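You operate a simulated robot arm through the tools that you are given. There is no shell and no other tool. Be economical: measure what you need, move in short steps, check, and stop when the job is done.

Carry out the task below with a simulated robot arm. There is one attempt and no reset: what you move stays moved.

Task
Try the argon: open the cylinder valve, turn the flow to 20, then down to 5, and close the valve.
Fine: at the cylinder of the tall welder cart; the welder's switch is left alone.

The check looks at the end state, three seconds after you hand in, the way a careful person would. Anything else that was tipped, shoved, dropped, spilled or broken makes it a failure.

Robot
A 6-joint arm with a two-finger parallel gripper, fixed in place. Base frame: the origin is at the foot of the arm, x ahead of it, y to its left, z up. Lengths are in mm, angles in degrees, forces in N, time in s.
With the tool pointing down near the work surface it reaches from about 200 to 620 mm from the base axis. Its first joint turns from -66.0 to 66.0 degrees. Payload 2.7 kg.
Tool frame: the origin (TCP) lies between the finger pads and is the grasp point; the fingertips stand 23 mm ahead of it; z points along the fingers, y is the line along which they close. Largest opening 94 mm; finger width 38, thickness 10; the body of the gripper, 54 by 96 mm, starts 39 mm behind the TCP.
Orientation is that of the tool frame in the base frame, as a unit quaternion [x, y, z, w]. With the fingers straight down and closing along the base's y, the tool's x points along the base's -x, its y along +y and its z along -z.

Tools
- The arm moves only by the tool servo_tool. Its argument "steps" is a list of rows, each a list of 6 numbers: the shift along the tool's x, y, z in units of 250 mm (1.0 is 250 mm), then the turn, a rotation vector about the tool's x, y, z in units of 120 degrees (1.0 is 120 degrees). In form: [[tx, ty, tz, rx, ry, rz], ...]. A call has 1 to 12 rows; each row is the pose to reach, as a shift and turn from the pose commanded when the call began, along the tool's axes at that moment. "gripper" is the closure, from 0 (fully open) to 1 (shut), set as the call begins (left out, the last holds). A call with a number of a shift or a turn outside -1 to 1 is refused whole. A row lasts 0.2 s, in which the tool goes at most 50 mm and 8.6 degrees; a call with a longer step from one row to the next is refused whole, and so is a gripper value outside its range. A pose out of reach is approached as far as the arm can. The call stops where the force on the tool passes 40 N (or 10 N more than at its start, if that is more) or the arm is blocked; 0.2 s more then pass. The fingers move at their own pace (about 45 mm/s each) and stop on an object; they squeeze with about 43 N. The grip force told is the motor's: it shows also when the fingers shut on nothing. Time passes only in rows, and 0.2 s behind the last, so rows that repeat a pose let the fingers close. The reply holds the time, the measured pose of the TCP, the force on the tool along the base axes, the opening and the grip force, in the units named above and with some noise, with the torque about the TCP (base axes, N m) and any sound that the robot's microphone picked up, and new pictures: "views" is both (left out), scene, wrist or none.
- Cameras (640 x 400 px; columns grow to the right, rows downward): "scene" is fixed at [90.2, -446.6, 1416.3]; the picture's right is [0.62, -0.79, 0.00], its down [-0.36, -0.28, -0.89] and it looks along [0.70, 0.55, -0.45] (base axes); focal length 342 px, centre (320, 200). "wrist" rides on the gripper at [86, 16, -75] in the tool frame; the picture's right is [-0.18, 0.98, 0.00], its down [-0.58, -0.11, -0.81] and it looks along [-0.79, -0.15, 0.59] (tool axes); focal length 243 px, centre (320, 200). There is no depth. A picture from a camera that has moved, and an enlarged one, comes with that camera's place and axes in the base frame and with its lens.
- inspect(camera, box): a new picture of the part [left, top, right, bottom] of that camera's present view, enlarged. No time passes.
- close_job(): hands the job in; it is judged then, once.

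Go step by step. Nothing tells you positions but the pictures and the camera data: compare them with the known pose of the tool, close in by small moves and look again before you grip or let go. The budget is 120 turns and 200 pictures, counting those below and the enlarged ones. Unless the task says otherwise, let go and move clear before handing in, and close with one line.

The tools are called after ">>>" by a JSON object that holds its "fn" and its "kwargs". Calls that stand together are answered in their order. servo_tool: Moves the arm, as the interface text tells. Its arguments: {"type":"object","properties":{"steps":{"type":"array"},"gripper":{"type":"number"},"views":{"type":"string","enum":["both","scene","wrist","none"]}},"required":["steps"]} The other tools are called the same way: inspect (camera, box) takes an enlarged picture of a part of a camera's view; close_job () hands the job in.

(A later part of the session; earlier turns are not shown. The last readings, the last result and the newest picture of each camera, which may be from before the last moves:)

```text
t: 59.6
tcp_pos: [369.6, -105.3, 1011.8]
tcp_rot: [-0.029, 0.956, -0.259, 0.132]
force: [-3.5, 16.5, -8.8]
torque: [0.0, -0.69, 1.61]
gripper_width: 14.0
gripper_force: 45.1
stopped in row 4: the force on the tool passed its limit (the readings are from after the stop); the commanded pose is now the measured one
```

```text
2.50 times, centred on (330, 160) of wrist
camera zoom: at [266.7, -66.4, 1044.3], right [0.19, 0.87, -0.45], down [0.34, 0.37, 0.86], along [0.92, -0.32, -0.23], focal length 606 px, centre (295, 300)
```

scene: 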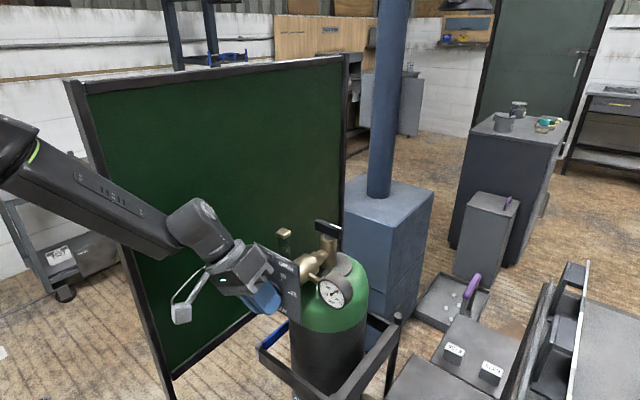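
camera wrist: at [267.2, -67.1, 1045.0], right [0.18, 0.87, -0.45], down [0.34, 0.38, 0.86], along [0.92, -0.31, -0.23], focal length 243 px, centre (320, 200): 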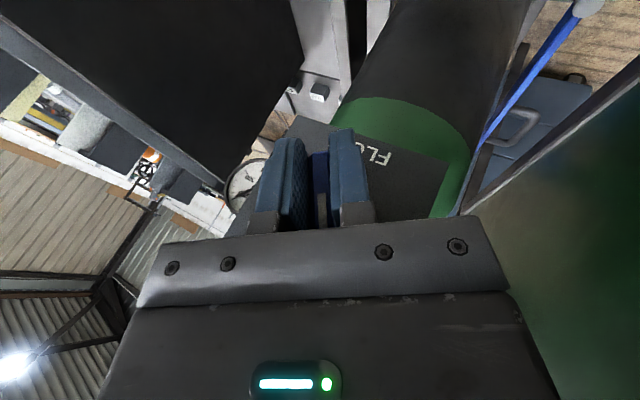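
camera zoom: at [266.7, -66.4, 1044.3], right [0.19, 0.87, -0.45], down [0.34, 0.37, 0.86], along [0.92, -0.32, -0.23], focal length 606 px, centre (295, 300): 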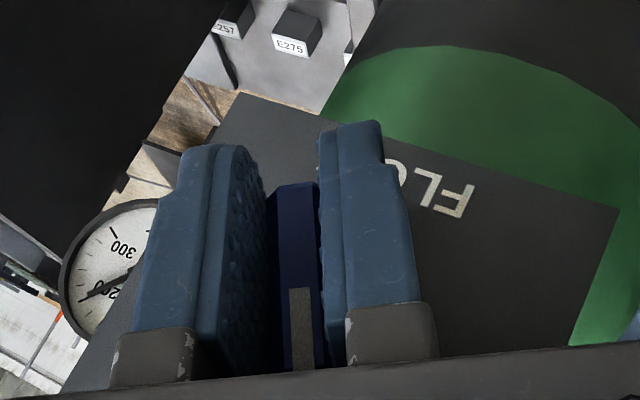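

The side load suggests a fingertip may be bearing on the knob's hub. I'll open, back off 5 mm from the panel, and re-grip.

>>> {"fn": "servo_tool", "kwargs": {"steps": [[0, 0, 0, 0, 0, 0], [0, 0, 0, 0, 0, 0], [0.019, 0.003, -0.005, 0, 0, 0], [0.019, 0.003, -0.005, 0, 0, 0]], "gripper": 0.6, "views": "none"}}

>>> {"fn": "servo_tool", "kwargs": {"steps": [[0, 0, 0, 0, 0, 0], [0, 0, 0, 0, 0, 0], [0, 0, 0, 0, 0, 0], [0, 0, 0, 0, 0, 0]], "gripper": 1, "views": "wrist"}}

```text
t: 60.6
tcp_pos: [365.1, -106.3, 1011.9]
tcp_rot: [-0.027, 0.956, -0.261, 0.131]
force: [-0.7, 0.3, 0.7]
torque: [-0.02, -0.01, -0.01]
gripper_width: 37.6
gripper_force: 0.0
```

```text
t: 61.6
tcp_pos: [366.2, -104.2, 1010.4]
tcp_rot: [-0.029, 0.956, -0.26, 0.131]
force: [3.2, 18.5, -13.9]
torque: [-0.02, 1.14, 0.21]
gripper_width: 13.3
gripper_force: 45.0
camera wrist: at [262.2, -65.9, 1044.2], right [0.19, 0.87, -0.45], down [0.34, 0.37, 0.86], along [0.92, -0.32, -0.23], focal length 243 px, centre (320, 200)
```

wrist: 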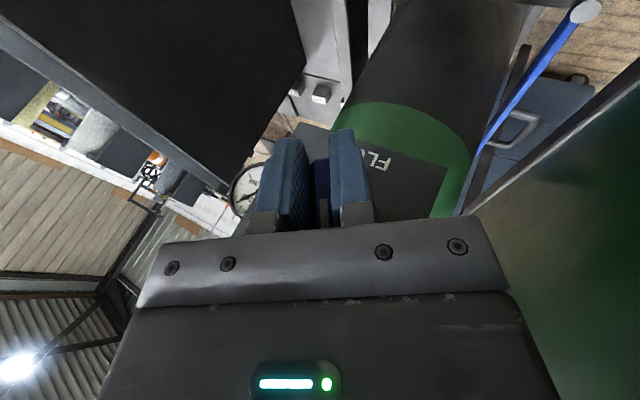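

The bar centre is about 2.5 mm to the tool's +y side, so I'll recentre and turn by small stages.

>>> {"fn": "servo_tool", "kwargs": {"steps": [[0, 0.009, 0, 0, 0, 0], [0, 0.009, 0, 0.06, 0, -0.016], [0, 0.009, 0, 0.12, 0, -0.033]], "views": "none"}}

```text
t: 62.0
tcp_pos: [366.0, -105.4, 1011.0]
tcp_rot: [-0.026, 0.956, -0.26, 0.134]
force: [10.1, 7.6, -8.9]
torque: [0.01, -0.66, 1.33]
gripper_width: 13.8
gripper_force: 44.9
stopped in row 2: the force on the tool passed its limit (the readings are from after the stop); the commanded pose is now the measured one
```

The stops come during motion, so I'll turn more slowly at about 3° per row.

>>> {"fn": "servo_tool", "kwargs": {"steps": [[0, 0, 0, 0.012, 0, -0.003], [0, 0, 0, 0.03, 0, -0.008], [0, 0, 0, 0.048, 0, -0.013], [0, 0, 0, 0.066, 0, -0.018], [0, 0, 0, 0.084, 0, -0.023], [0, 0, 0, 0.1, 0, -0.027]], "views": "none"}}

```text
t: 62.4
tcp_pos: [364.7, -104.3, 1009.6]
tcp_rot: [-0.02, 0.956, -0.261, 0.136]
force: [-5.2, 18.2, -5.2]
torque: [-0.01, -0.62, 1.46]
gripper_width: 13.8
gripper_force: 45.3
stopped in row 1: the force on the tool passed its limit (the readings are from after the stop); the commanded pose is now the measured one
```

A firm grip fights the arm's stiffness. Instead I'll cage the bar loosely with about a 21 mm opening and turn it that way, free of squeezing loads.

>>> {"fn": "servo_tool", "kwargs": {"steps": [[0, 0, 0, 0, 0, 0], [0, 0, 0, 0, 0, 0], [0, 0, 0, 0, 0, 0]], "gripper": 0.77, "views": "none"}}

>>> {"fn": "inspect", "kwargs": {"camera": "wrist", "box": [220, 80, 440, 240]}}

```text
t: 63.1
tcp_pos: [364.9, -104.2, 1010.5]
tcp_rot: [-0.02, 0.956, -0.261, 0.135]
force: [-0.7, -0.1, 0.3]
torque: [0.03, 0.0, 0.01]
gripper_width: 21.6
gripper_force: 0.0
```

```text
2.50 times, centred on (330, 160) of wrist
camera zoom: at [262.2, -64.6, 1042.9], right [0.21, 0.87, -0.45], down [0.34, 0.37, 0.87], along [0.92, -0.33, -0.22], focal length 606 px, centre (295, 300)
```

zoom: 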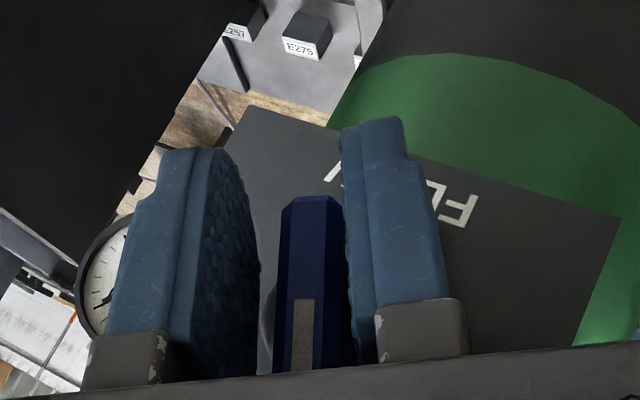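

>>> {"fn": "servo_tool", "kwargs": {"steps": [[0, 0.006, 0, 0, 0, -0.012], [0, 0.006, 0, 0.05, -0.001, -0.03], [0, 0.006, 0, 0.1, -0.003, -0.044], [0, 0.006, 0, 0.15, -0.005, -0.058], [0, 0.006, 0, 0.2, -0.007, -0.072], [0, 0.006, 0, 0.2, -0.007, -0.072]]}}

>>> {"fn": "inspect", "kwargs": {"camera": "wrist", "box": [220, 80, 440, 240]}}

```text
t: 63.9
tcp_pos: [369.6, -116.3, 1016.0]
tcp_rot: [-0.031, 0.928, -0.345, 0.139]
force: [10.7, 30.6, -20.7]
torque: [-0.07, 0.03, 0.57]
gripper_width: 38.4
gripper_force: 19.3
stopped in row 3: the force on the tool passed its limit (the readings are from after the stop); the commanded pose is now the measured one
camera wrist: at [266.8, -70.5, 1040.2], right [0.21, 0.78, -0.59], down [0.33, 0.51, 0.79], along [0.92, -0.36, -0.15], focal length 243 px, centre (320, 200)
```

scene: 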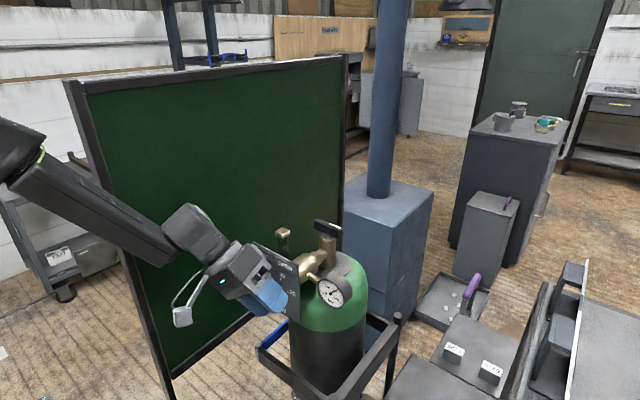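
wrist: 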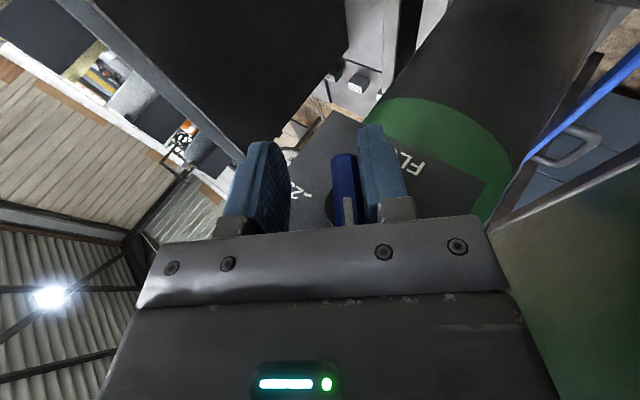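

```text
2.50 times, centred on (330, 160) of wrist
camera zoom: at [266.8, -70.5, 1040.2], right [0.21, 0.78, -0.59], down [0.33, 0.51, 0.79], along [0.92, -0.36, -0.15], focal length 606 px, centre (295, 300)
```

zoom: 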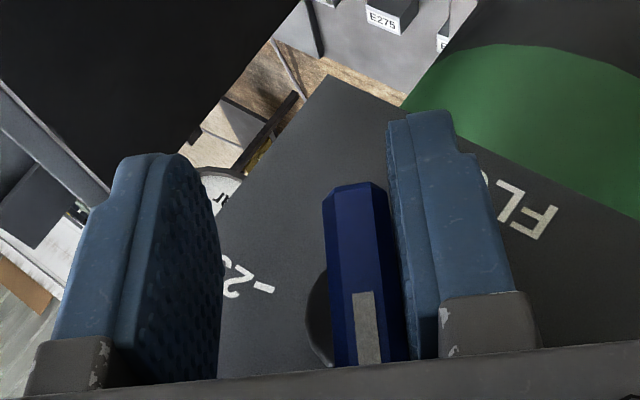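

The knob did turn with the tool, to about -41°, but the TCP lagged sideways during the fast rotation. I'll open, recentre on the bar, and then rotate slowly.

>>> {"fn": "servo_tool", "kwargs": {"steps": [[0, 0, 0, 0, 0, 0], [0, 0.025, 0, 0, 0, -0.01], [0, 0.05, 0, 0, 0, -0.019], [0, 0.05, 0, 0, 0, -0.019]], "gripper": 0.5, "views": "none"}}

>>> {"fn": "inspect", "kwargs": {"camera": "wrist", "box": [220, 80, 440, 240]}}

```text
t: 64.9
tcp_pos: [370.5, -116.4, 1018.0]
tcp_rot: [-0.034, 0.926, -0.35, 0.137]
force: [0.8, -0.5, 0.8]
torque: [-0.01, 0.0, 0.0]
gripper_width: 46.9
gripper_force: 0.1
```

```text
2.50 times, centred on (330, 160) of wrist
camera zoom: at [267.5, -70.5, 1040.3], right [0.21, 0.77, -0.6], down [0.33, 0.52, 0.78], along [0.92, -0.37, -0.14], focal length 606 px, centre (295, 300)
```

zoom: 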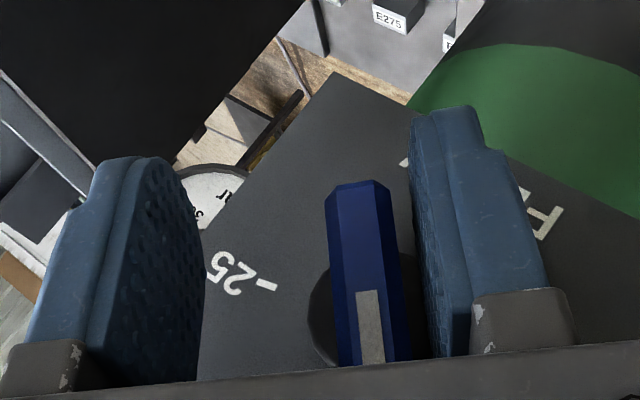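

>>> {"fn": "servo_tool", "kwargs": {"steps": [[0, 0.019, 0, 0, 0, 0], [0, 0.038, 0, 0, 0, 0], [0, 0.038, 0, 0, 0, 0]], "views": "none"}}

>>> {"fn": "inspect", "kwargs": {"camera": "wrist", "box": [220, 80, 440, 240]}}

```text
t: 65.7
tcp_pos: [370.3, -115.0, 1013.1]
tcp_rot: [-0.024, 0.926, -0.351, 0.137]
force: [0.0, 0.5, 0.6]
torque: [-0.01, 0.0, 0.06]
gripper_width: 47.1
gripper_force: 0.0
```

```text
2.50 times, centred on (330, 160) of wrist
camera zoom: at [268.0, -68.4, 1035.3], right [0.23, 0.77, -0.6], down [0.33, 0.52, 0.79], along [0.91, -0.38, -0.14], focal length 606 px, centre (295, 300)
```

zoom: 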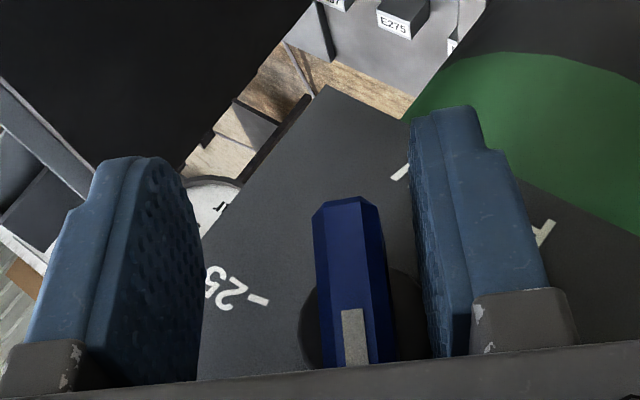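

>>> {"fn": "servo_tool", "kwargs": {"steps": [[0, 0, 0, 0, 0, 0], [0, 0, 0, 0, 0, 0], [0, 0, 0, 0, 0, 0], [0, 0, 0, 0, 0, 0], [0, 0, 0, 0, 0, 0]], "views": "scene"}}

>>> {"fn": "inspect", "kwargs": {"camera": "scene", "box": [100, 170, 340, 340]}}

```text
t: 66.9
tcp_pos: [370.2, -116.1, 1011.0]
tcp_rot: [-0.025, 0.926, -0.35, 0.135]
force: [-0.8, -1.4, 0.0]
torque: [-0.01, -0.01, 0.01]
gripper_width: 47.0
gripper_force: 0.0
```

scene: 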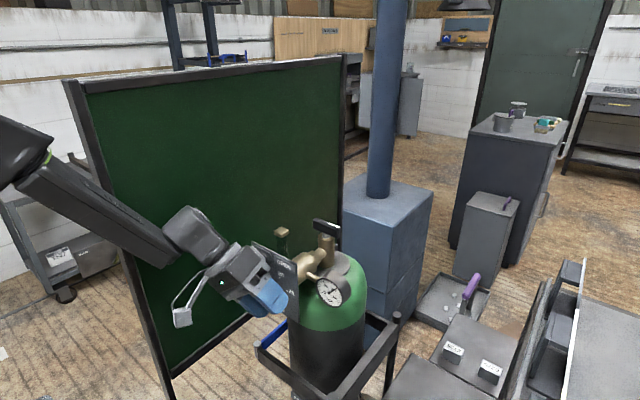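

```text
2.35 times, centred on (220, 255) of scene
camera zoom: at [89.4, -454.2, 1413.8], right [0.62, -0.79, 0.0], down [-0.36, -0.28, -0.89], along [0.7, 0.55, -0.45], focal length 804 px, centre (555, 71)
```

zoom: 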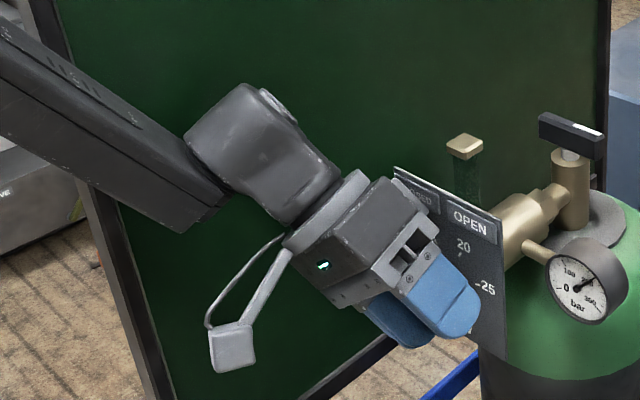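

The arm isn't following the small sideways command here. I'll back off along the tool axis to clear the knob and see how it tracks.

>>> {"fn": "servo_tool", "kwargs": {"steps": [[0.02, 0, -0.1, 0, 0, 0], [0.04, 0, -0.2, 0, 0, 0], [0.06, 0, -0.32, 0, 0, 0], [0.06, 0, -0.32, 0, 0, 0], [0.06, 0, -0.32, 0, 0, 0]]}}

```text
t: 67.6
tcp_pos: [326.4, -131.5, 1025.4]
tcp_rot: [0.03, 0.928, -0.361, 0.085]
force: [-0.4, -0.9, 0.0]
torque: [0.02, 0.03, -0.01]
gripper_width: 47.1
gripper_force: 0.0
stopped in row 3: the arm was blocked; the commanded pose is now the measured one
camera wrist: at [233.6, -70.7, 1054.3], right [0.3, 0.72, -0.62], down [0.45, 0.47, 0.76], along [0.84, -0.51, -0.19], focal length 243 px, centre (320, 200)
```

scene: 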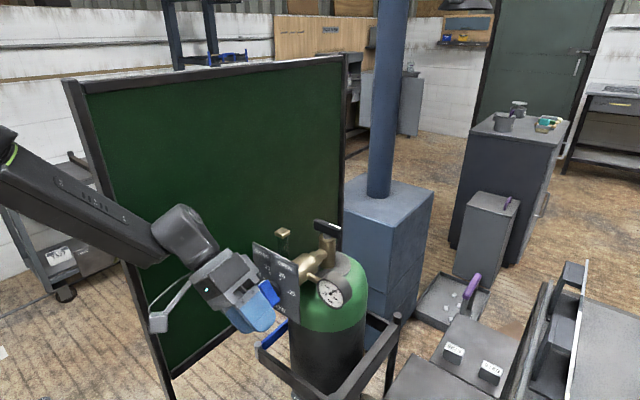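
wrist: 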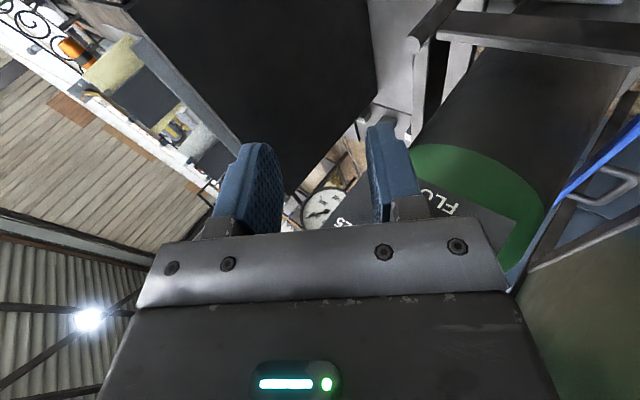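

I've worked out that in this low, close-in posture the forearm points steeply down, nearly along the tool, so the wrist is singular and tracks badly. I'll lift straight up to recover. After that I'll nudge the knob the rest of the way with closed fingertips and a straight-down tool, which the arm handles well.

>>> {"fn": "servo_tool", "kwargs": {"steps": [[-0.014, -0.053, -0.058, 0, 0, 0], [-0.036, -0.133, -0.145, 0, 0, 0], [-0.058, -0.213, -0.232, 0, 0, 0], [-0.08, -0.293, -0.318, 0, 0, 0], [-0.1, -0.373, -0.405, 0, 0, 0], [-0.122, -0.452, -0.492, 0, 0, 0], [-0.143, -0.532, -0.579, 0, 0, 0], [-0.143, -0.532, -0.579, 0, 0, 0]]}}

```text
t: 69.3
tcp_pos: [295.9, -144.7, 1168.9]
tcp_rot: [0.013, 0.929, -0.369, -0.006]
force: [-0.2, -1.1, -0.7]
torque: [0.02, 0.0, -0.04]
gripper_width: 47.0
gripper_force: 0.0
stopped in row 8: the arm was blocked; the commanded pose is now the measured one
camera wrist: at [211.9, -80.2, 1212.0], right [0.2, 0.71, -0.67], down [0.6, 0.46, 0.66], along [0.78, -0.54, -0.33], focal length 243 px, centre (320, 200)
```

scene: 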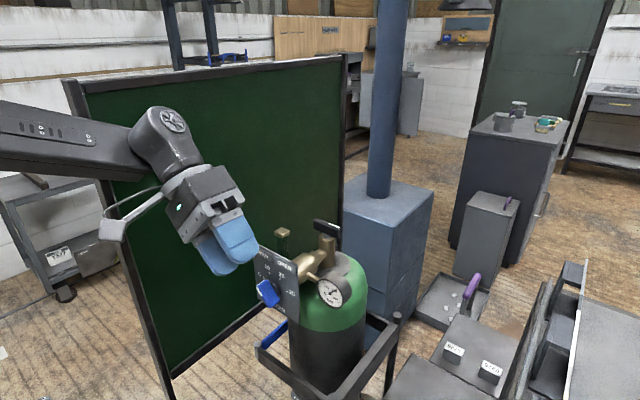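
wrist: 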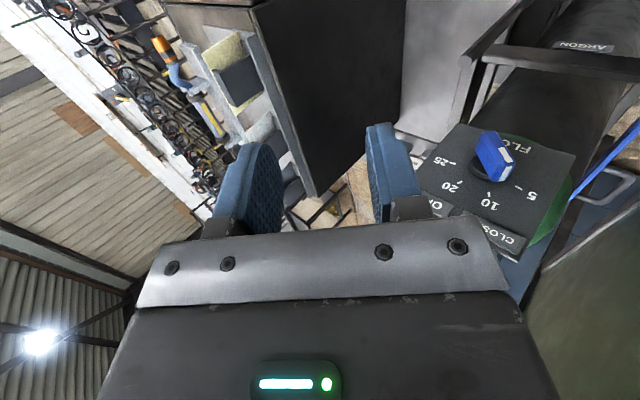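

>>> {"fn": "inspect", "kwargs": {"camera": "scene", "box": [0, 60, 320, 320]}}

>>> {"fn": "inspect", "kwargs": {"camera": "wrist", "box": [400, 90, 600, 260]}}

```text
1.54 times, centred on (160, 190) of scene
camera zoom: at [90.9, -450.8, 1414.8], right [0.62, -0.79, 0.0], down [-0.36, -0.28, -0.89], along [0.7, 0.55, -0.45], focal length 525 px, centre (566, 215)
```

zoom: 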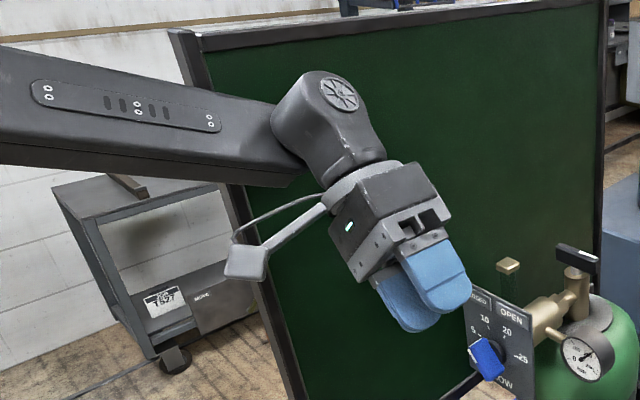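

```text
2.35 times, centred on (500, 175) of wrist
camera zoom: at [211.9, -80.2, 1212.0], right [0.2, 0.71, -0.67], down [0.6, 0.46, 0.66], along [0.78, -0.54, -0.33], focal length 571 px, centre (-104, 259)
```

zoom: 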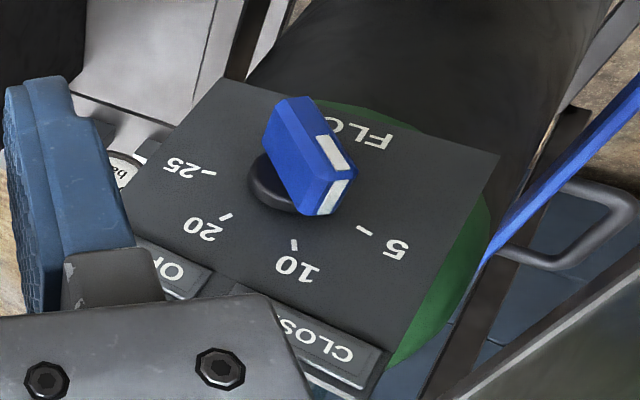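

The arm reports blocked even in free space, so some joint is strained. I'll unroll the tool to straight down right here and see how it tracks.

>>> {"fn": "servo_tool", "kwargs": {"steps": [[0, 0, 0, -0.04, 0, 0], [0, 0, 0, -0.09, 0, 0], [0, 0, 0, -0.14, 0, 0], [0, 0, 0, -0.19, 0, 0], [0, 0, 0, -0.24, 0, 0], [0, 0, 0, -0.29, 0, 0], [0, 0, 0, -0.34, 0, 0], [0, 0, 0, -0.36, 0, 0], [0, 0, 0, -0.36, 0, 0]]}}

```text
t: 71.3
tcp_pos: [297.9, -136.2, 1169.7]
tcp_rot: [0.006, 1.0, -0.003, 0.0]
force: [0.7, 0.0, -0.6]
torque: [-0.01, 0.0, 0.01]
gripper_width: 46.9
gripper_force: 0.0
camera wrist: at [211.5, -120.5, 1244.6], right [0.2, 0.98, 0.0], down [0.58, -0.11, 0.81], along [0.79, -0.16, -0.59], focal length 243 px, centre (320, 200)
```

scene: 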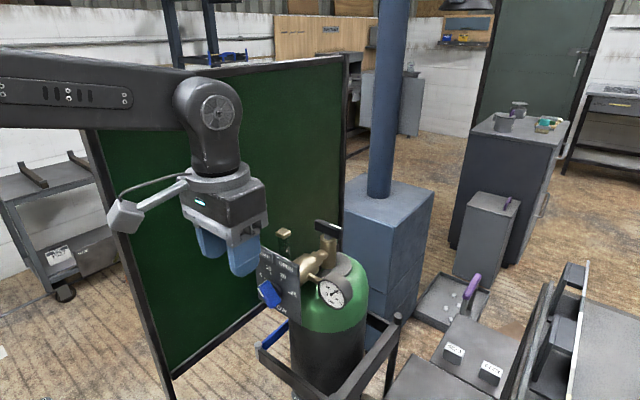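
wrist: 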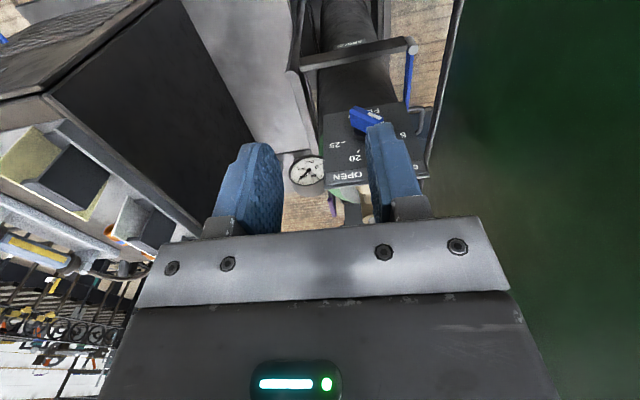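

Straight down, the arm tracks perfectly again. The knob is at about -41°. I'll close the fingers and come over the knob's white end so I can press it down towards 5.

>>> {"fn": "servo_tool", "kwargs": {"steps": [[-0.05, 0.03, 0.05, 0, -0.014, 0], [-0.1, 0.06, 0.1, 0, -0.028, 0], [-0.15, 0.09, 0.15, 0, -0.042, 0], [-0.2, 0.12, 0.2, 0, -0.056, 0], [-0.25, 0.15, 0.25, 0, -0.07, 0], [-0.296, 0.176, 0.3, 0, -0.083, 0], [-0.296, 0.176, 0.3, 0, -0.083, 0]], "gripper": 1}}

>>> {"fn": "inspect", "kwargs": {"camera": "wrist", "box": [220, 30, 440, 220]}}

>>> {"fn": "inspect", "kwargs": {"camera": "scene", "box": [220, 220, 320, 320]}}

```text
t: 72.9
tcp_pos: [371.7, -94.3, 1094.5]
tcp_rot: [0.007, 0.996, -0.003, 0.086]
force: [-0.4, 0.0, 0.2]
torque: [-0.02, -0.03, 0.0]
gripper_width: 0.0
gripper_force: 42.5
camera wrist: at [274.7, -77.8, 1152.4], right [0.2, 0.98, 0.03], down [0.43, -0.11, 0.9], along [0.88, -0.16, -0.45], focal length 243 px, centre (320, 200)
```

scene: 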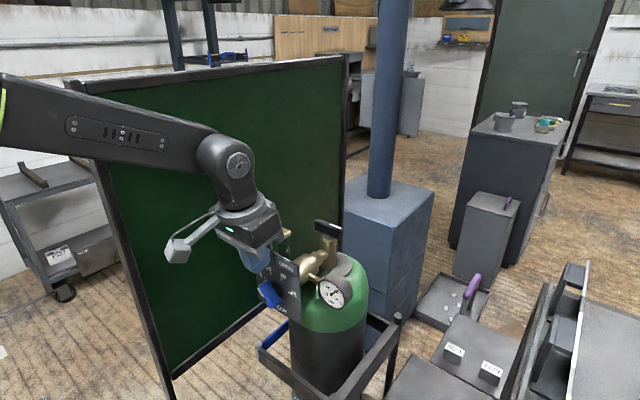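
wrist: 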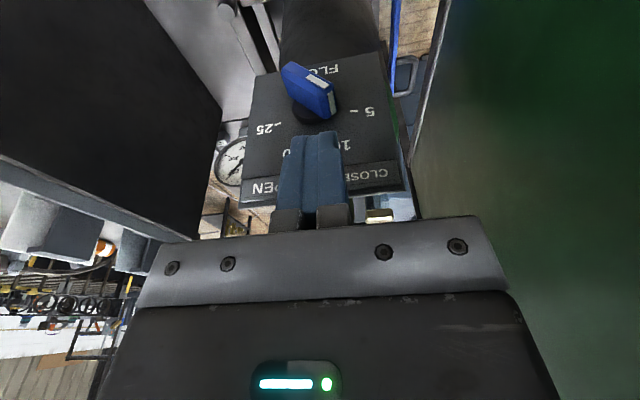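

```text
2.11 times, centred on (330, 125) of wrist
camera zoom: at [274.7, -77.8, 1152.4], right [0.2, 0.98, 0.03], down [0.43, -0.11, 0.9], along [0.88, -0.16, -0.45], focal length 511 px, centre (299, 358)
```

zoom: 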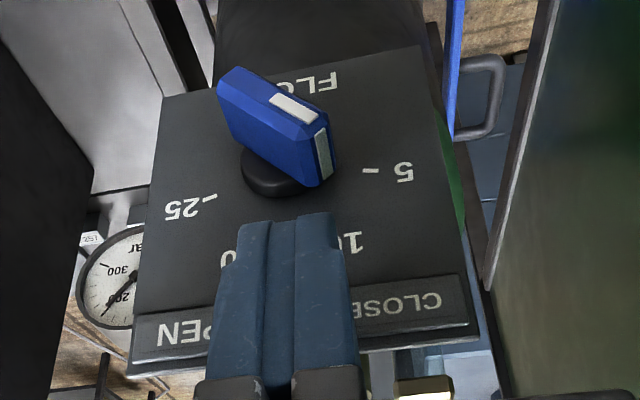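

```text
4.00 times, centred on (270, 270) of scene
camera zoom: at [90.2, -446.6, 1416.3], right [0.62, -0.79, 0.0], down [-0.36, -0.28, -0.89], along [0.7, 0.55, -0.45], focal length 1366 px, centre (520, -80)
```

zoom: 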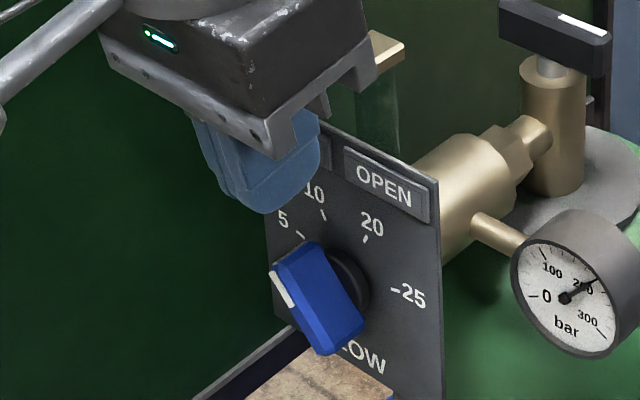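

The pointer measures -42°. I'll press the white end down in small steps, starting with a partial push.

>>> {"fn": "servo_tool", "kwargs": {"steps": [[0.007, 0.012, 0.04, 0, 0, 0], [0.015, 0.012, 0.085, 0, 0, 0], [0.021, 0.012, 0.125, 0, 0, 0], [0.026, 0.012, 0.15, 0, 0, 0], [0.029, 0.012, 0.165, 0, 0, 0], [0.031, 0.012, 0.178, 0, 0, 0], [0.031, 0.012, 0.178, 0, 0, 0]], "views": "none"}}

>>> {"fn": "inspect", "kwargs": {"camera": "wrist", "box": [220, 60, 440, 240]}}

>>> {"fn": "inspect", "kwargs": {"camera": "scene", "box": [220, 220, 320, 320]}}

```text
t: 74.5
tcp_pos: [371.7, -93.9, 1047.3]
tcp_rot: [0.007, 0.996, -0.004, 0.084]
force: [-0.2, 0.6, 0.3]
torque: [0.02, 0.02, -0.04]
gripper_width: 0.2
gripper_force: 42.0
```

```text
2.22 times, centred on (330, 150) of wrist
camera zoom: at [274.6, -75.8, 1106.3], right [0.2, 0.98, 0.02], down [0.43, -0.11, 0.89], along [0.88, -0.16, -0.45], focal length 539 px, centre (298, 311)
```

zoom: 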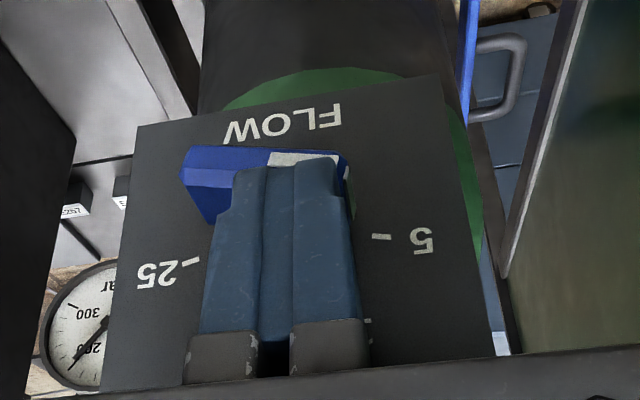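

```text
4.00 times, centred on (270, 270) of scene
camera zoom: at [90.2, -446.6, 1416.3], right [0.62, -0.79, 0.0], down [-0.36, -0.28, -0.89], along [0.7, 0.55, -0.45], focal length 1366 px, centre (520, -80)
```

zoom: 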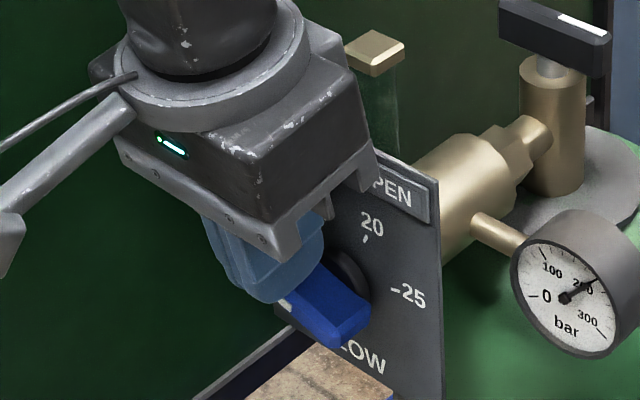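

The bar moved a good deal. I'll lift 25 mm to read the pointer.

>>> {"fn": "servo_tool", "kwargs": {"steps": [[-0.009, 0, -0.05, 0, 0, 0], [-0.017, 0, -0.1, 0, 0, 0], [-0.026, 0, -0.15, 0, 0, 0]], "views": "none"}}

>>> {"fn": "inspect", "kwargs": {"camera": "wrist", "box": [220, 40, 420, 190]}}

>>> {"fn": "inspect", "kwargs": {"camera": "scene", "box": [240, 240, 310, 310]}}

```text
t: 75.3
tcp_pos: [372.4, -92.0, 1086.1]
tcp_rot: [0.007, 0.996, -0.003, 0.086]
force: [0.3, -0.4, -0.1]
torque: [-0.04, -0.02, -0.02]
gripper_width: 0.0
gripper_force: 42.0
```

```text
2.67 times, centred on (320, 115) of wrist
camera zoom: at [275.1, -75.5, 1145.8], right [0.2, 0.98, 0.03], down [0.43, -0.11, 0.89], along [0.88, -0.16, -0.45], focal length 647 px, centre (320, 427)
```

zoom: 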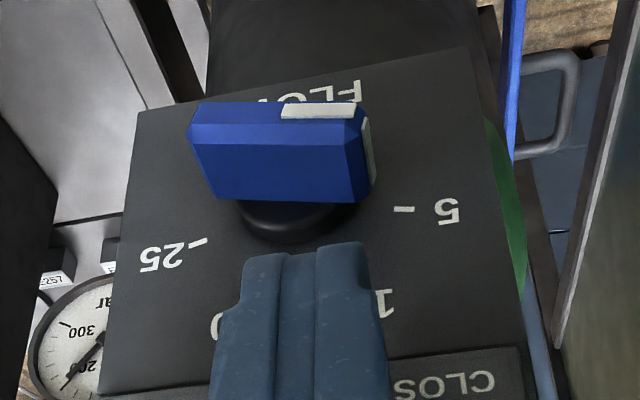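

```text
5.71 times, centred on (275, 275) of scene
camera zoom: at [90.2, -446.6, 1416.3], right [0.62, -0.79, 0.0], down [-0.36, -0.28, -0.89], along [0.7, 0.55, -0.45], focal length 1952 px, centre (577, -229)
```

zoom: 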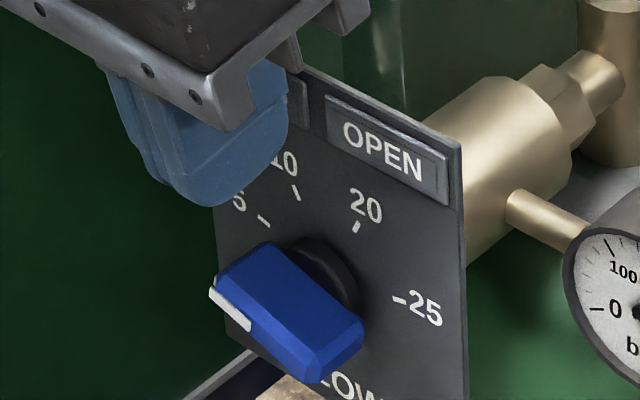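

The pointer now reads about -75°, on the 5 mark at -73.5° and within measurement error. Flow is set to 5. I'll rise clear and head back to the valve handle.

>>> {"fn": "servo_tool", "kwargs": {"steps": [[-0.014, 0, -0.08, 0, 0, 0], [-0.028, 0, -0.16, 0, 0.02, 0], [-0.042, 0, -0.24, 0, 0.04, 0], [-0.056, 0, -0.33, 0, 0.06, 0], [-0.068, 0, -0.394, 0, 0.083, 0], [-0.068, 0, -0.394, 0, 0.083, 0]], "gripper": 0.4, "views": "none"}}

>>> {"fn": "servo_tool", "kwargs": {"steps": [[-0.065, -0.005, 0, 0, 0, -0.068], [-0.13, -0.01, 0, 0, 0, -0.136], [-0.195, -0.015, 0, 0, 0, -0.205], [-0.26, -0.02, 0, 0, 0, -0.273], [-0.325, -0.025, 0, 0, 0, -0.341], [-0.39, -0.03, 0, 0, 0, -0.409], [-0.455, -0.035, 0, 0, 0, -0.477], [-0.52, -0.04, 0, 0, 0, -0.545], [-0.585, -0.045, 0, 0, 0, -0.614], [-0.65, -0.05, 0, 0, 0, -0.682], [-0.71, -0.052, 0, 0, 0, -0.75]]}}

```text
t: 76.7
tcp_pos: [371.9, -90.7, 1188.1]
tcp_rot: [0.008, 1.0, -0.003, -0.001]
force: [-0.5, -0.5, -0.3]
torque: [-0.01, -0.04, 0.01]
gripper_width: 56.5
gripper_force: 0.1
```

```text
t: 79.1
tcp_pos: [549.2, -108.1, 1188.1]
tcp_rot: [-0.703, 0.711, -0.002, -0.001]
force: [0.0, -0.6, 0.5]
torque: [-0.01, -0.03, 0.03]
gripper_width: 56.5
gripper_force: 0.2
camera wrist: at [532.7, -193.8, 1262.9], right [-0.98, 0.2, 0.0], down [0.12, 0.58, 0.8], along [0.16, 0.79, -0.6], focal length 243 px, centre (320, 200)
```

scene: 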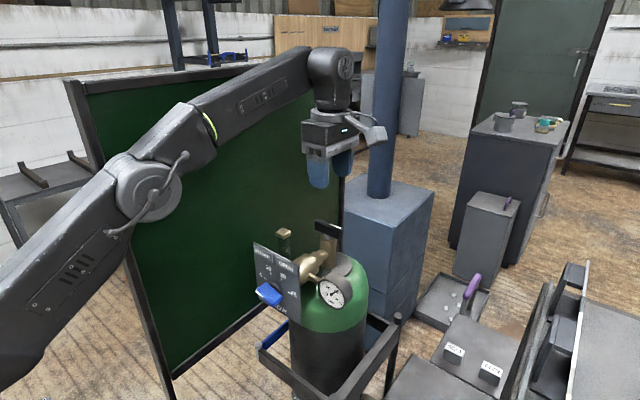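
wrist: 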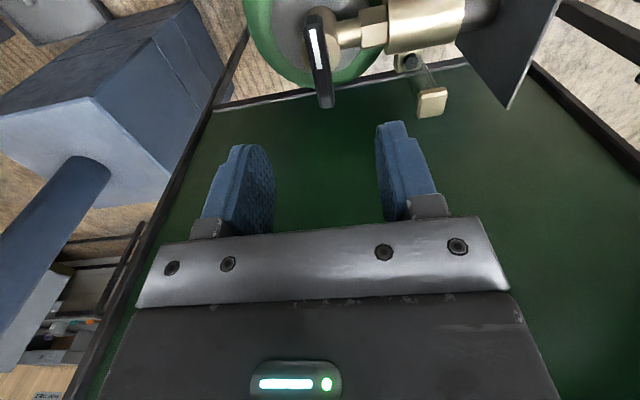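

Above the handle again. I'll descend and grip the bar.

>>> {"fn": "servo_tool", "kwargs": {"steps": [[-0.006, -0.003, 0.1, 0, 0, 0], [-0.012, -0.005, 0.2, 0, 0, 0], [-0.012, -0.005, 0.3, 0, 0, 0], [-0.012, -0.005, 0.38, 0, 0, 0], [-0.012, -0.005, 0.464, 0, 0, 0], [-0.012, -0.005, 0.464, 0, 0, 0]], "views": "wrist"}}

>>> {"fn": "servo_tool", "kwargs": {"steps": [[0, 0, 0, 0, 0, 0], [0, 0, 0, 0, 0, 0], [0, 0, 0, 0, 0, 0], [0, 0, 0, 0, 0, 0], [0, 0, 0, 0, 0, 0]], "gripper": 1, "views": "none"}}

```text
t: 80.5
tcp_pos: [549.8, -106.5, 1070.6]
tcp_rot: [-0.702, 0.712, -0.001, -0.002]
force: [0.2, -0.6, -0.4]
torque: [-0.01, 0.0, 0.01]
gripper_width: 56.5
gripper_force: 0.0
camera wrist: at [532.4, -192.5, 1144.8], right [-0.98, 0.2, 0.0], down [0.12, 0.58, 0.8], along [0.16, 0.79, -0.6], focal length 243 px, centre (320, 200)
```

wrist: 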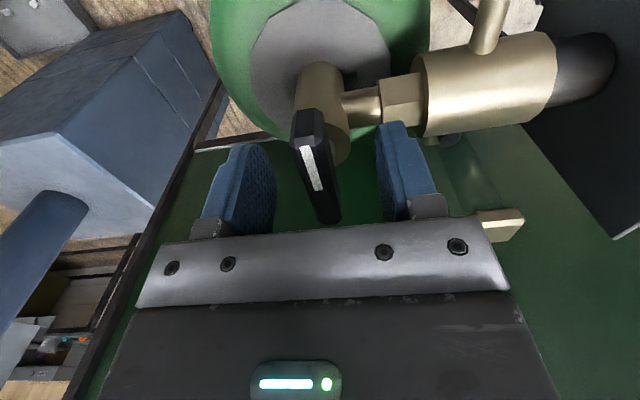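

```text
t: 81.7
tcp_pos: [550.7, -105.4, 1069.1]
tcp_rot: [-0.702, 0.712, -0.002, -0.002]
force: [3.5, -1.2, -1.7]
torque: [0.01, -0.08, -0.01]
gripper_width: 13.5
gripper_force: 45.0
```

Gripped with low load. I'll turn clockwise to close, in stages.

>>> {"fn": "servo_tool", "kwargs": {"steps": [[0, 0, 0, 0, 0, 0.04], [0, 0, 0, 0, 0, 0.09], [0, 0, 0, 0, 0, 0.14], [0, 0, 0, 0, 0, 0.19], [0, 0, 0, 0, 0, 0.24], [0, 0, 0, 0, 0, 0.29], [0, 0, 0, 0, 0, 0.34], [0, 0, 0, 0, 0, 0.39], [0, 0, 0, 0, 0, 0.44], [0, 0, 0, 0, 0, 0.49], [0, 0, 0, 0, 0, 0.54], [0, 0, 0, 0, 0, 0.59]], "views": "none"}}

>>> {"fn": "servo_tool", "kwargs": {"steps": [[0, 0, 0, 0, 0, 0.05], [0, 0, 0, 0, 0, 0.1], [0, 0, 0, 0, 0, 0.15], [0, 0, 0, 0, 0, 0.2], [0, 0, 0, 0, 0, 0.25], [0, 0, 0, 0, 0, 0.3], [0, 0, 0, 0, 0, 0.35], [0, 0, 0, 0, 0, 0.4], [0, 0, 0, 0, 0, 0.45], [0, 0, 0, 0, 0, 0.5], [0, 0, 0, 0, 0, 0.55], [0, 0, 0, 0, 0, 0.6]]}}

```text
t: 84.3
tcp_pos: [548.7, -103.5, 1070.0]
tcp_rot: [-0.159, 0.987, -0.001, -0.007]
force: [-32.5, 0.8, -6.4]
torque: [-0.02, 0.08, 0.02]
gripper_width: 13.5
gripper_force: 45.0
```

```text
t: 86.9
tcp_pos: [549.5, -102.1, 1070.2]
tcp_rot: [0.451, 0.892, 0.0, -0.001]
force: [-12.7, 22.1, -8.0]
torque: [0.9, 0.29, 0.04]
gripper_width: 13.5
gripper_force: 45.6
camera wrist: at [511.8, -24.0, 1145.1], right [0.9, 0.43, 0.0], down [0.26, -0.53, 0.81], along [0.35, -0.73, -0.59], focal length 243 px, centre (320, 200)
```

scene: 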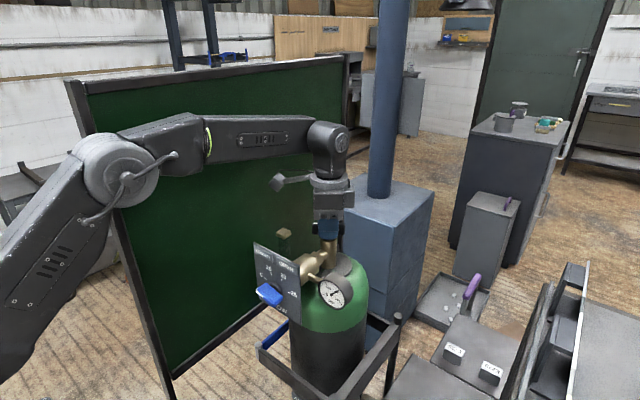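
wrist: 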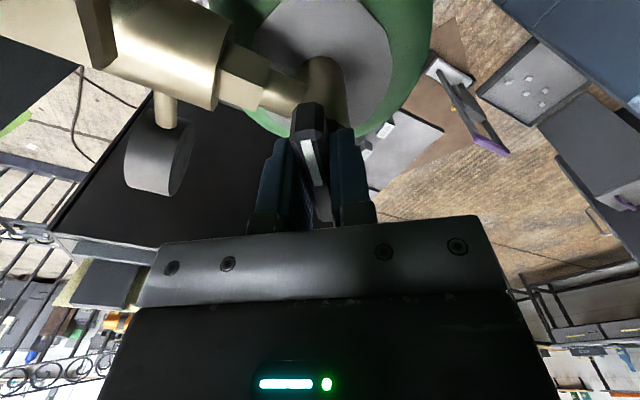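

About 36° remain. I'll finish turning back to the closed mark with the white end towards +y, easing the side load.

>>> {"fn": "servo_tool", "kwargs": {"steps": [[0.004, 0, 0, 0, 0, 0.05], [0.006, 0, 0, 0, 0, 0.1], [0.006, 0, 0, 0, 0, 0.15], [0.006, 0, 0, 0, 0, 0.2], [0.006, 0, 0, 0, 0, 0.25], [0.006, 0, 0, 0, 0, 0.303], [0.006, 0, 0, 0, 0, 0.303]], "views": "none"}}

>>> {"fn": "inspect", "kwargs": {"camera": "scene", "box": [230, 210, 390, 320]}}

```text
t: 88.5
tcp_pos: [550.0, -102.9, 1071.6]
tcp_rot: [0.708, 0.706, 0.0, 0.001]
force: [11.2, 12.1, -10.4]
torque: [1.19, 0.04, 0.08]
gripper_width: 13.5
gripper_force: 45.2
```

```text
3.64 times, centred on (310, 265) of scene
camera zoom: at [90.7, -446.4, 1416.3], right [0.62, -0.79, 0.0], down [-0.36, -0.28, -0.89], along [0.7, 0.55, -0.45], focal length 1242 px, centre (356, -36)
```

zoom: 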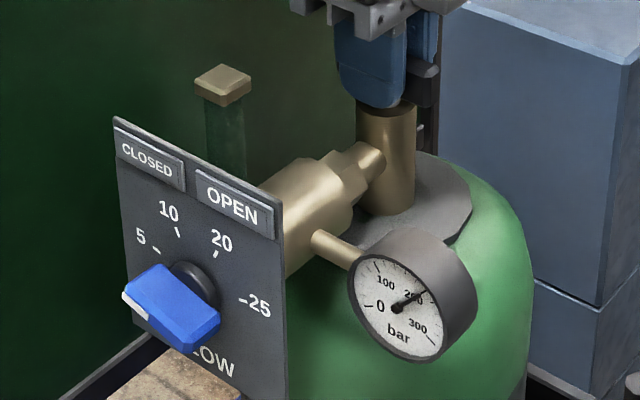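

The handle is back at its starting angle but the gauge still reads about 210. It may need time to bleed, or the valve may not be fully seated. I'll turn slightly further to feel for the stop.

>>> {"fn": "servo_tool", "kwargs": {"steps": [[0.003, 0, 0, 0, 0, 0.02], [0.004, 0, 0, 0, 0, 0.04], [0.004, 0, 0, 0, 0, 0.06], [0.004, 0, 0, 0, 0, 0.06], [0.004, 0, 0, 0, 0, 0.06]], "views": "none"}}

>>> {"fn": "inspect", "kwargs": {"camera": "scene", "box": [230, 210, 390, 320]}}

```text
t: 89.7
tcp_pos: [549.2, -102.7, 1070.4]
tcp_rot: [0.749, 0.662, -0.003, 0.004]
force: [8.0, -1.5, -7.6]
torque: [-0.6, -0.06, 2.01]
gripper_width: 17.2
gripper_force: 44.0
```

```text
3.64 times, centred on (310, 265) of scene
camera zoom: at [90.5, -446.7, 1416.3], right [0.62, -0.79, 0.0], down [-0.36, -0.28, -0.89], along [0.7, 0.55, -0.45], focal length 1242 px, centre (356, -36)
```

zoom: 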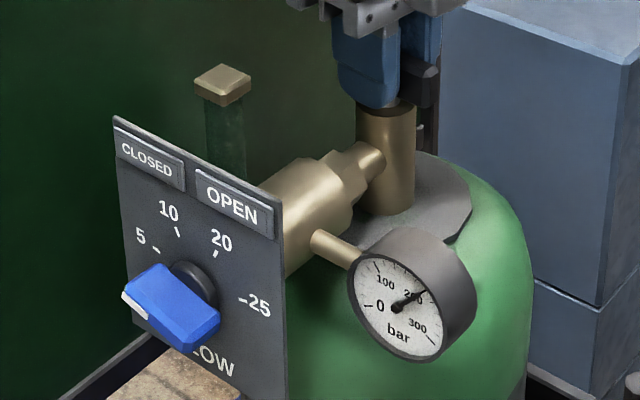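

Torque rose to 2 N·m, so that's the closing stop and the valve is shut. I'll ease back to the rest angle, release, rise and watch the gauge.

>>> {"fn": "servo_tool", "kwargs": {"steps": [[0, 0, 0, 0, 0, -0.03], [0, 0, 0, 0, 0, -0.05], [0, 0, 0, 0, 0, -0.05]], "views": "none"}}

>>> {"fn": "servo_tool", "kwargs": {"steps": [[0, 0, 0, 0, 0, 0], [0, 0, 0, 0, 0, 0], [0, 0, 0, 0, 0, 0], [0, 0, -0.1, 0, 0, 0], [0, 0, -0.2, 0, 0, 0], [0, 0, -0.3, 0, 0, 0], [0, 0, -0.4, 0, 0, 0], [0, 0, -0.4, 0, 0, 0]], "gripper": 0.4, "views": "wrist"}}

>>> {"fn": "inspect", "kwargs": {"camera": "scene", "box": [230, 210, 390, 320]}}

```text
t: 90.5
tcp_pos: [550.0, -103.1, 1070.5]
tcp_rot: [0.714, 0.7, -0.003, 0.003]
force: [14.4, -7.9, -8.2]
torque: [0.04, -0.03, 1.24]
gripper_width: 13.4
gripper_force: 45.2
```

```text
t: 92.3
tcp_pos: [550.8, -101.0, 1170.2]
tcp_rot: [0.715, 0.699, -0.002, 0.001]
force: [0.2, -0.6, 1.6]
torque: [-0.01, 0.04, -0.02]
gripper_width: 56.3
gripper_force: 0.1
camera wrist: at [568.4, -15.5, 1244.3], right [0.98, -0.2, 0.0], down [-0.12, -0.57, 0.81], along [-0.17, -0.79, -0.59], focal length 243 px, centre (320, 200)
```

wrist: 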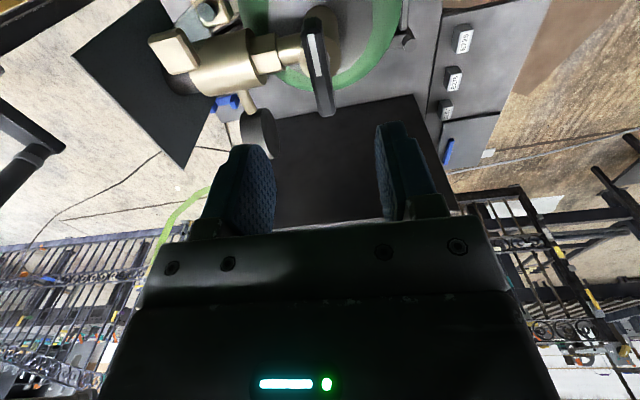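

```text
3.64 times, centred on (310, 265) of scene
camera zoom: at [90.2, -446.6, 1416.3], right [0.62, -0.79, 0.0], down [-0.36, -0.28, -0.89], along [0.7, 0.55, -0.45], focal length 1242 px, centre (356, -36)
```

zoom: 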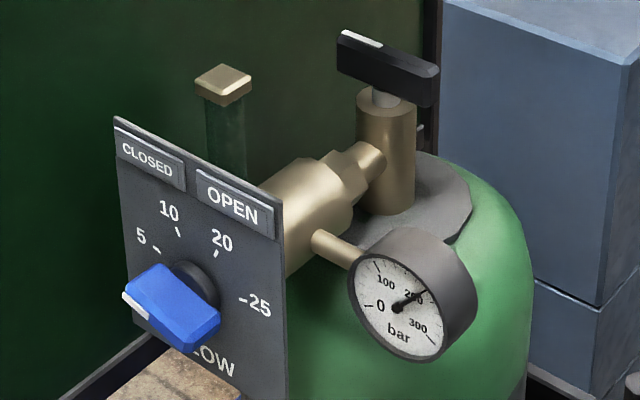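

The handle is back at closed. I'll wait a couple of seconds to see whether the gauge bleeds off.

>>> {"fn": "servo_tool", "kwargs": {"steps": [[0, 0, 0, 0, 0, 0], [0, 0, 0, 0, 0, 0], [0, 0, 0, 0, 0, 0], [0, 0, 0, 0, 0, 0], [0, 0, 0, 0, 0, 0], [0, 0, 0, 0, 0, 0], [0, 0, 0, 0, 0, 0], [0, 0, 0, 0, 0, 0], [0, 0, 0, 0, 0, 0], [0, 0, 0, 0, 0, 0], [0, 0, 0, 0, 0, 0], [0, 0, 0, 0, 0, 0]], "views": "none"}}

>>> {"fn": "inspect", "kwargs": {"camera": "scene", "box": [240, 220, 370, 320]}}

>>> {"fn": "inspect", "kwargs": {"camera": "wrist", "box": [220, 0, 380, 120]}}

```text
t: 94.9
tcp_pos: [550.0, -101.0, 1169.7]
tcp_rot: [0.715, 0.699, -0.003, 0.002]
force: [-0.9, 0.0, 0.0]
torque: [-0.03, 0.0, -0.04]
gripper_width: 56.5
gripper_force: 0.0
```

```text
4.00 times, centred on (305, 270) of scene
camera zoom: at [90.2, -446.6, 1416.3], right [0.62, -0.79, 0.0], down [-0.36, -0.28, -0.89], along [0.7, 0.55, -0.45], focal length 1366 px, centre (380, -80)
```

zoom: 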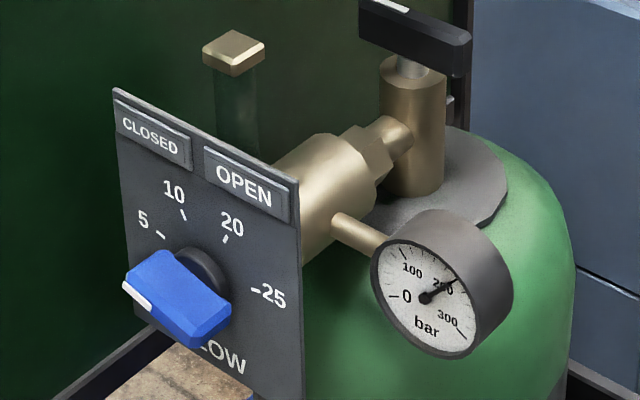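

```text
3.33 times, centred on (300, 60) of wrist
camera zoom: at [568.4, -15.5, 1244.1], right [0.98, -0.2, 0.0], down [-0.12, -0.57, 0.81], along [-0.17, -0.79, -0.59], focal length 809 px, centre (387, 667)
```

zoom: 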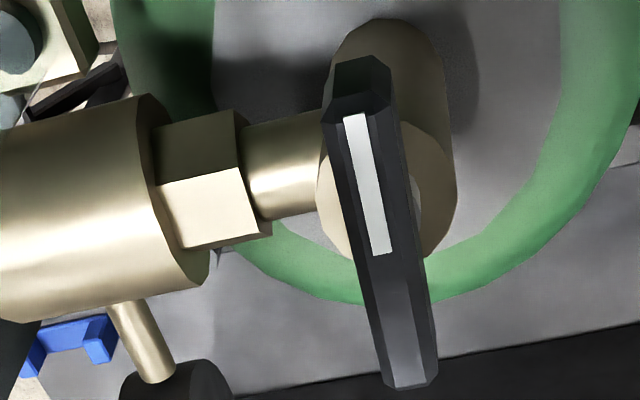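

The handle is back at its original angle and firmly against the stop. I'll move the arm clear and take a last look at the gauge and knob.

>>> {"fn": "servo_tool", "kwargs": {"steps": [[0, -0.08, -0.04, 0, 0, -0.06], [0, -0.16, -0.08, 0, 0, -0.12], [0, -0.24, -0.12, 0, 0, -0.18], [0, -0.32, -0.16, 0, 0, -0.24], [0, -0.4, -0.2, 0, 0, -0.3], [0, -0.48, -0.24, 0, 0, -0.36], [0, -0.56, -0.28, 0, 0, -0.42], [0, -0.64, -0.32, 0, 0, -0.48], [0, -0.72, -0.36, 0, 0, -0.54], [0, -0.76, -0.4, 0, 0, -0.6], [0, -0.8, -0.44, 0, 0, -0.66], [0, -0.8, -0.48, 0, 0, -0.7]], "views": "both"}}

>>> {"fn": "inspect", "kwargs": {"camera": "scene", "box": [240, 220, 370, 320]}}

>>> {"fn": "inspect", "kwargs": {"camera": "wrist", "box": [220, 0, 400, 130]}}

```text
t: 97.5
tcp_pos: [350.7, -97.1, 1289.1]
tcp_rot: [0.061, 0.998, -0.002, 0.0]
force: [-0.8, 0.2, -0.2]
torque: [0.0, -0.01, 0.01]
gripper_width: 56.3
gripper_force: 0.1
camera wrist: at [266.9, -70.8, 1364.9], right [0.3, 0.95, -0.01], down [0.56, -0.17, 0.81], along [0.77, -0.25, -0.59], focal length 243 px, centre (320, 200)
```

scene: 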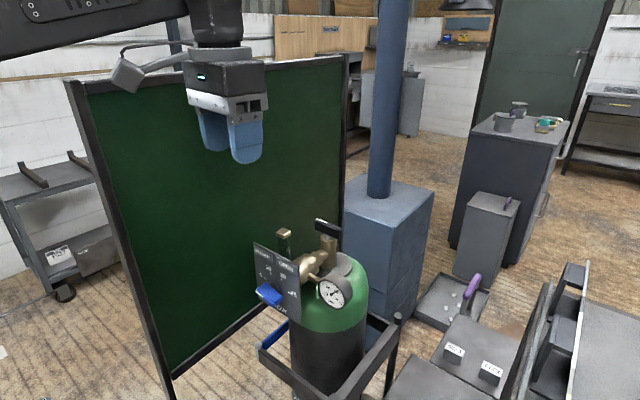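
wrist: 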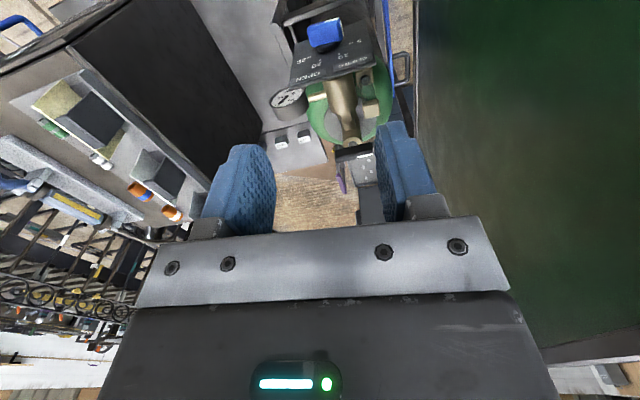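

```text
4.00 times, centred on (305, 270) of scene
camera zoom: at [90.2, -446.6, 1416.3], right [0.62, -0.79, 0.0], down [-0.36, -0.28, -0.89], along [0.7, 0.55, -0.45], focal length 1366 px, centre (380, -80)
```

zoom: 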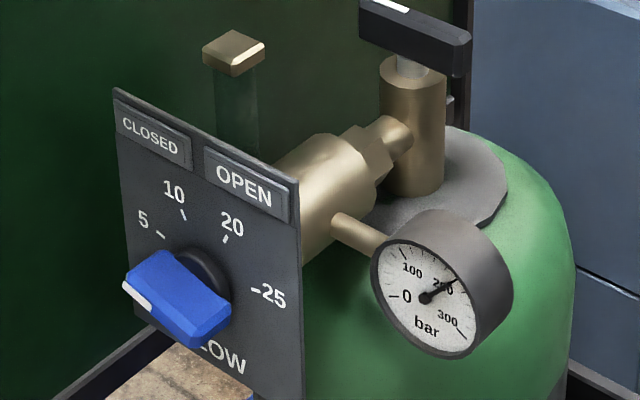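

```text
3.08 times, centred on (310, 65) of wrist
camera zoom: at [266.9, -70.8, 1364.9], right [0.3, 0.95, -0.01], down [0.56, -0.17, 0.81], along [0.77, -0.25, -0.59], focal length 746 px, centre (351, 615)
```

zoom: 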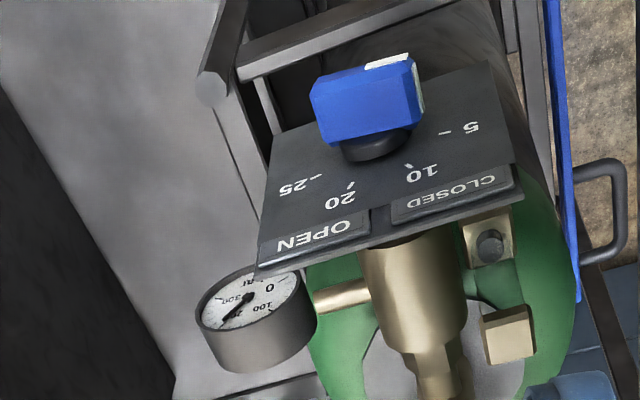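

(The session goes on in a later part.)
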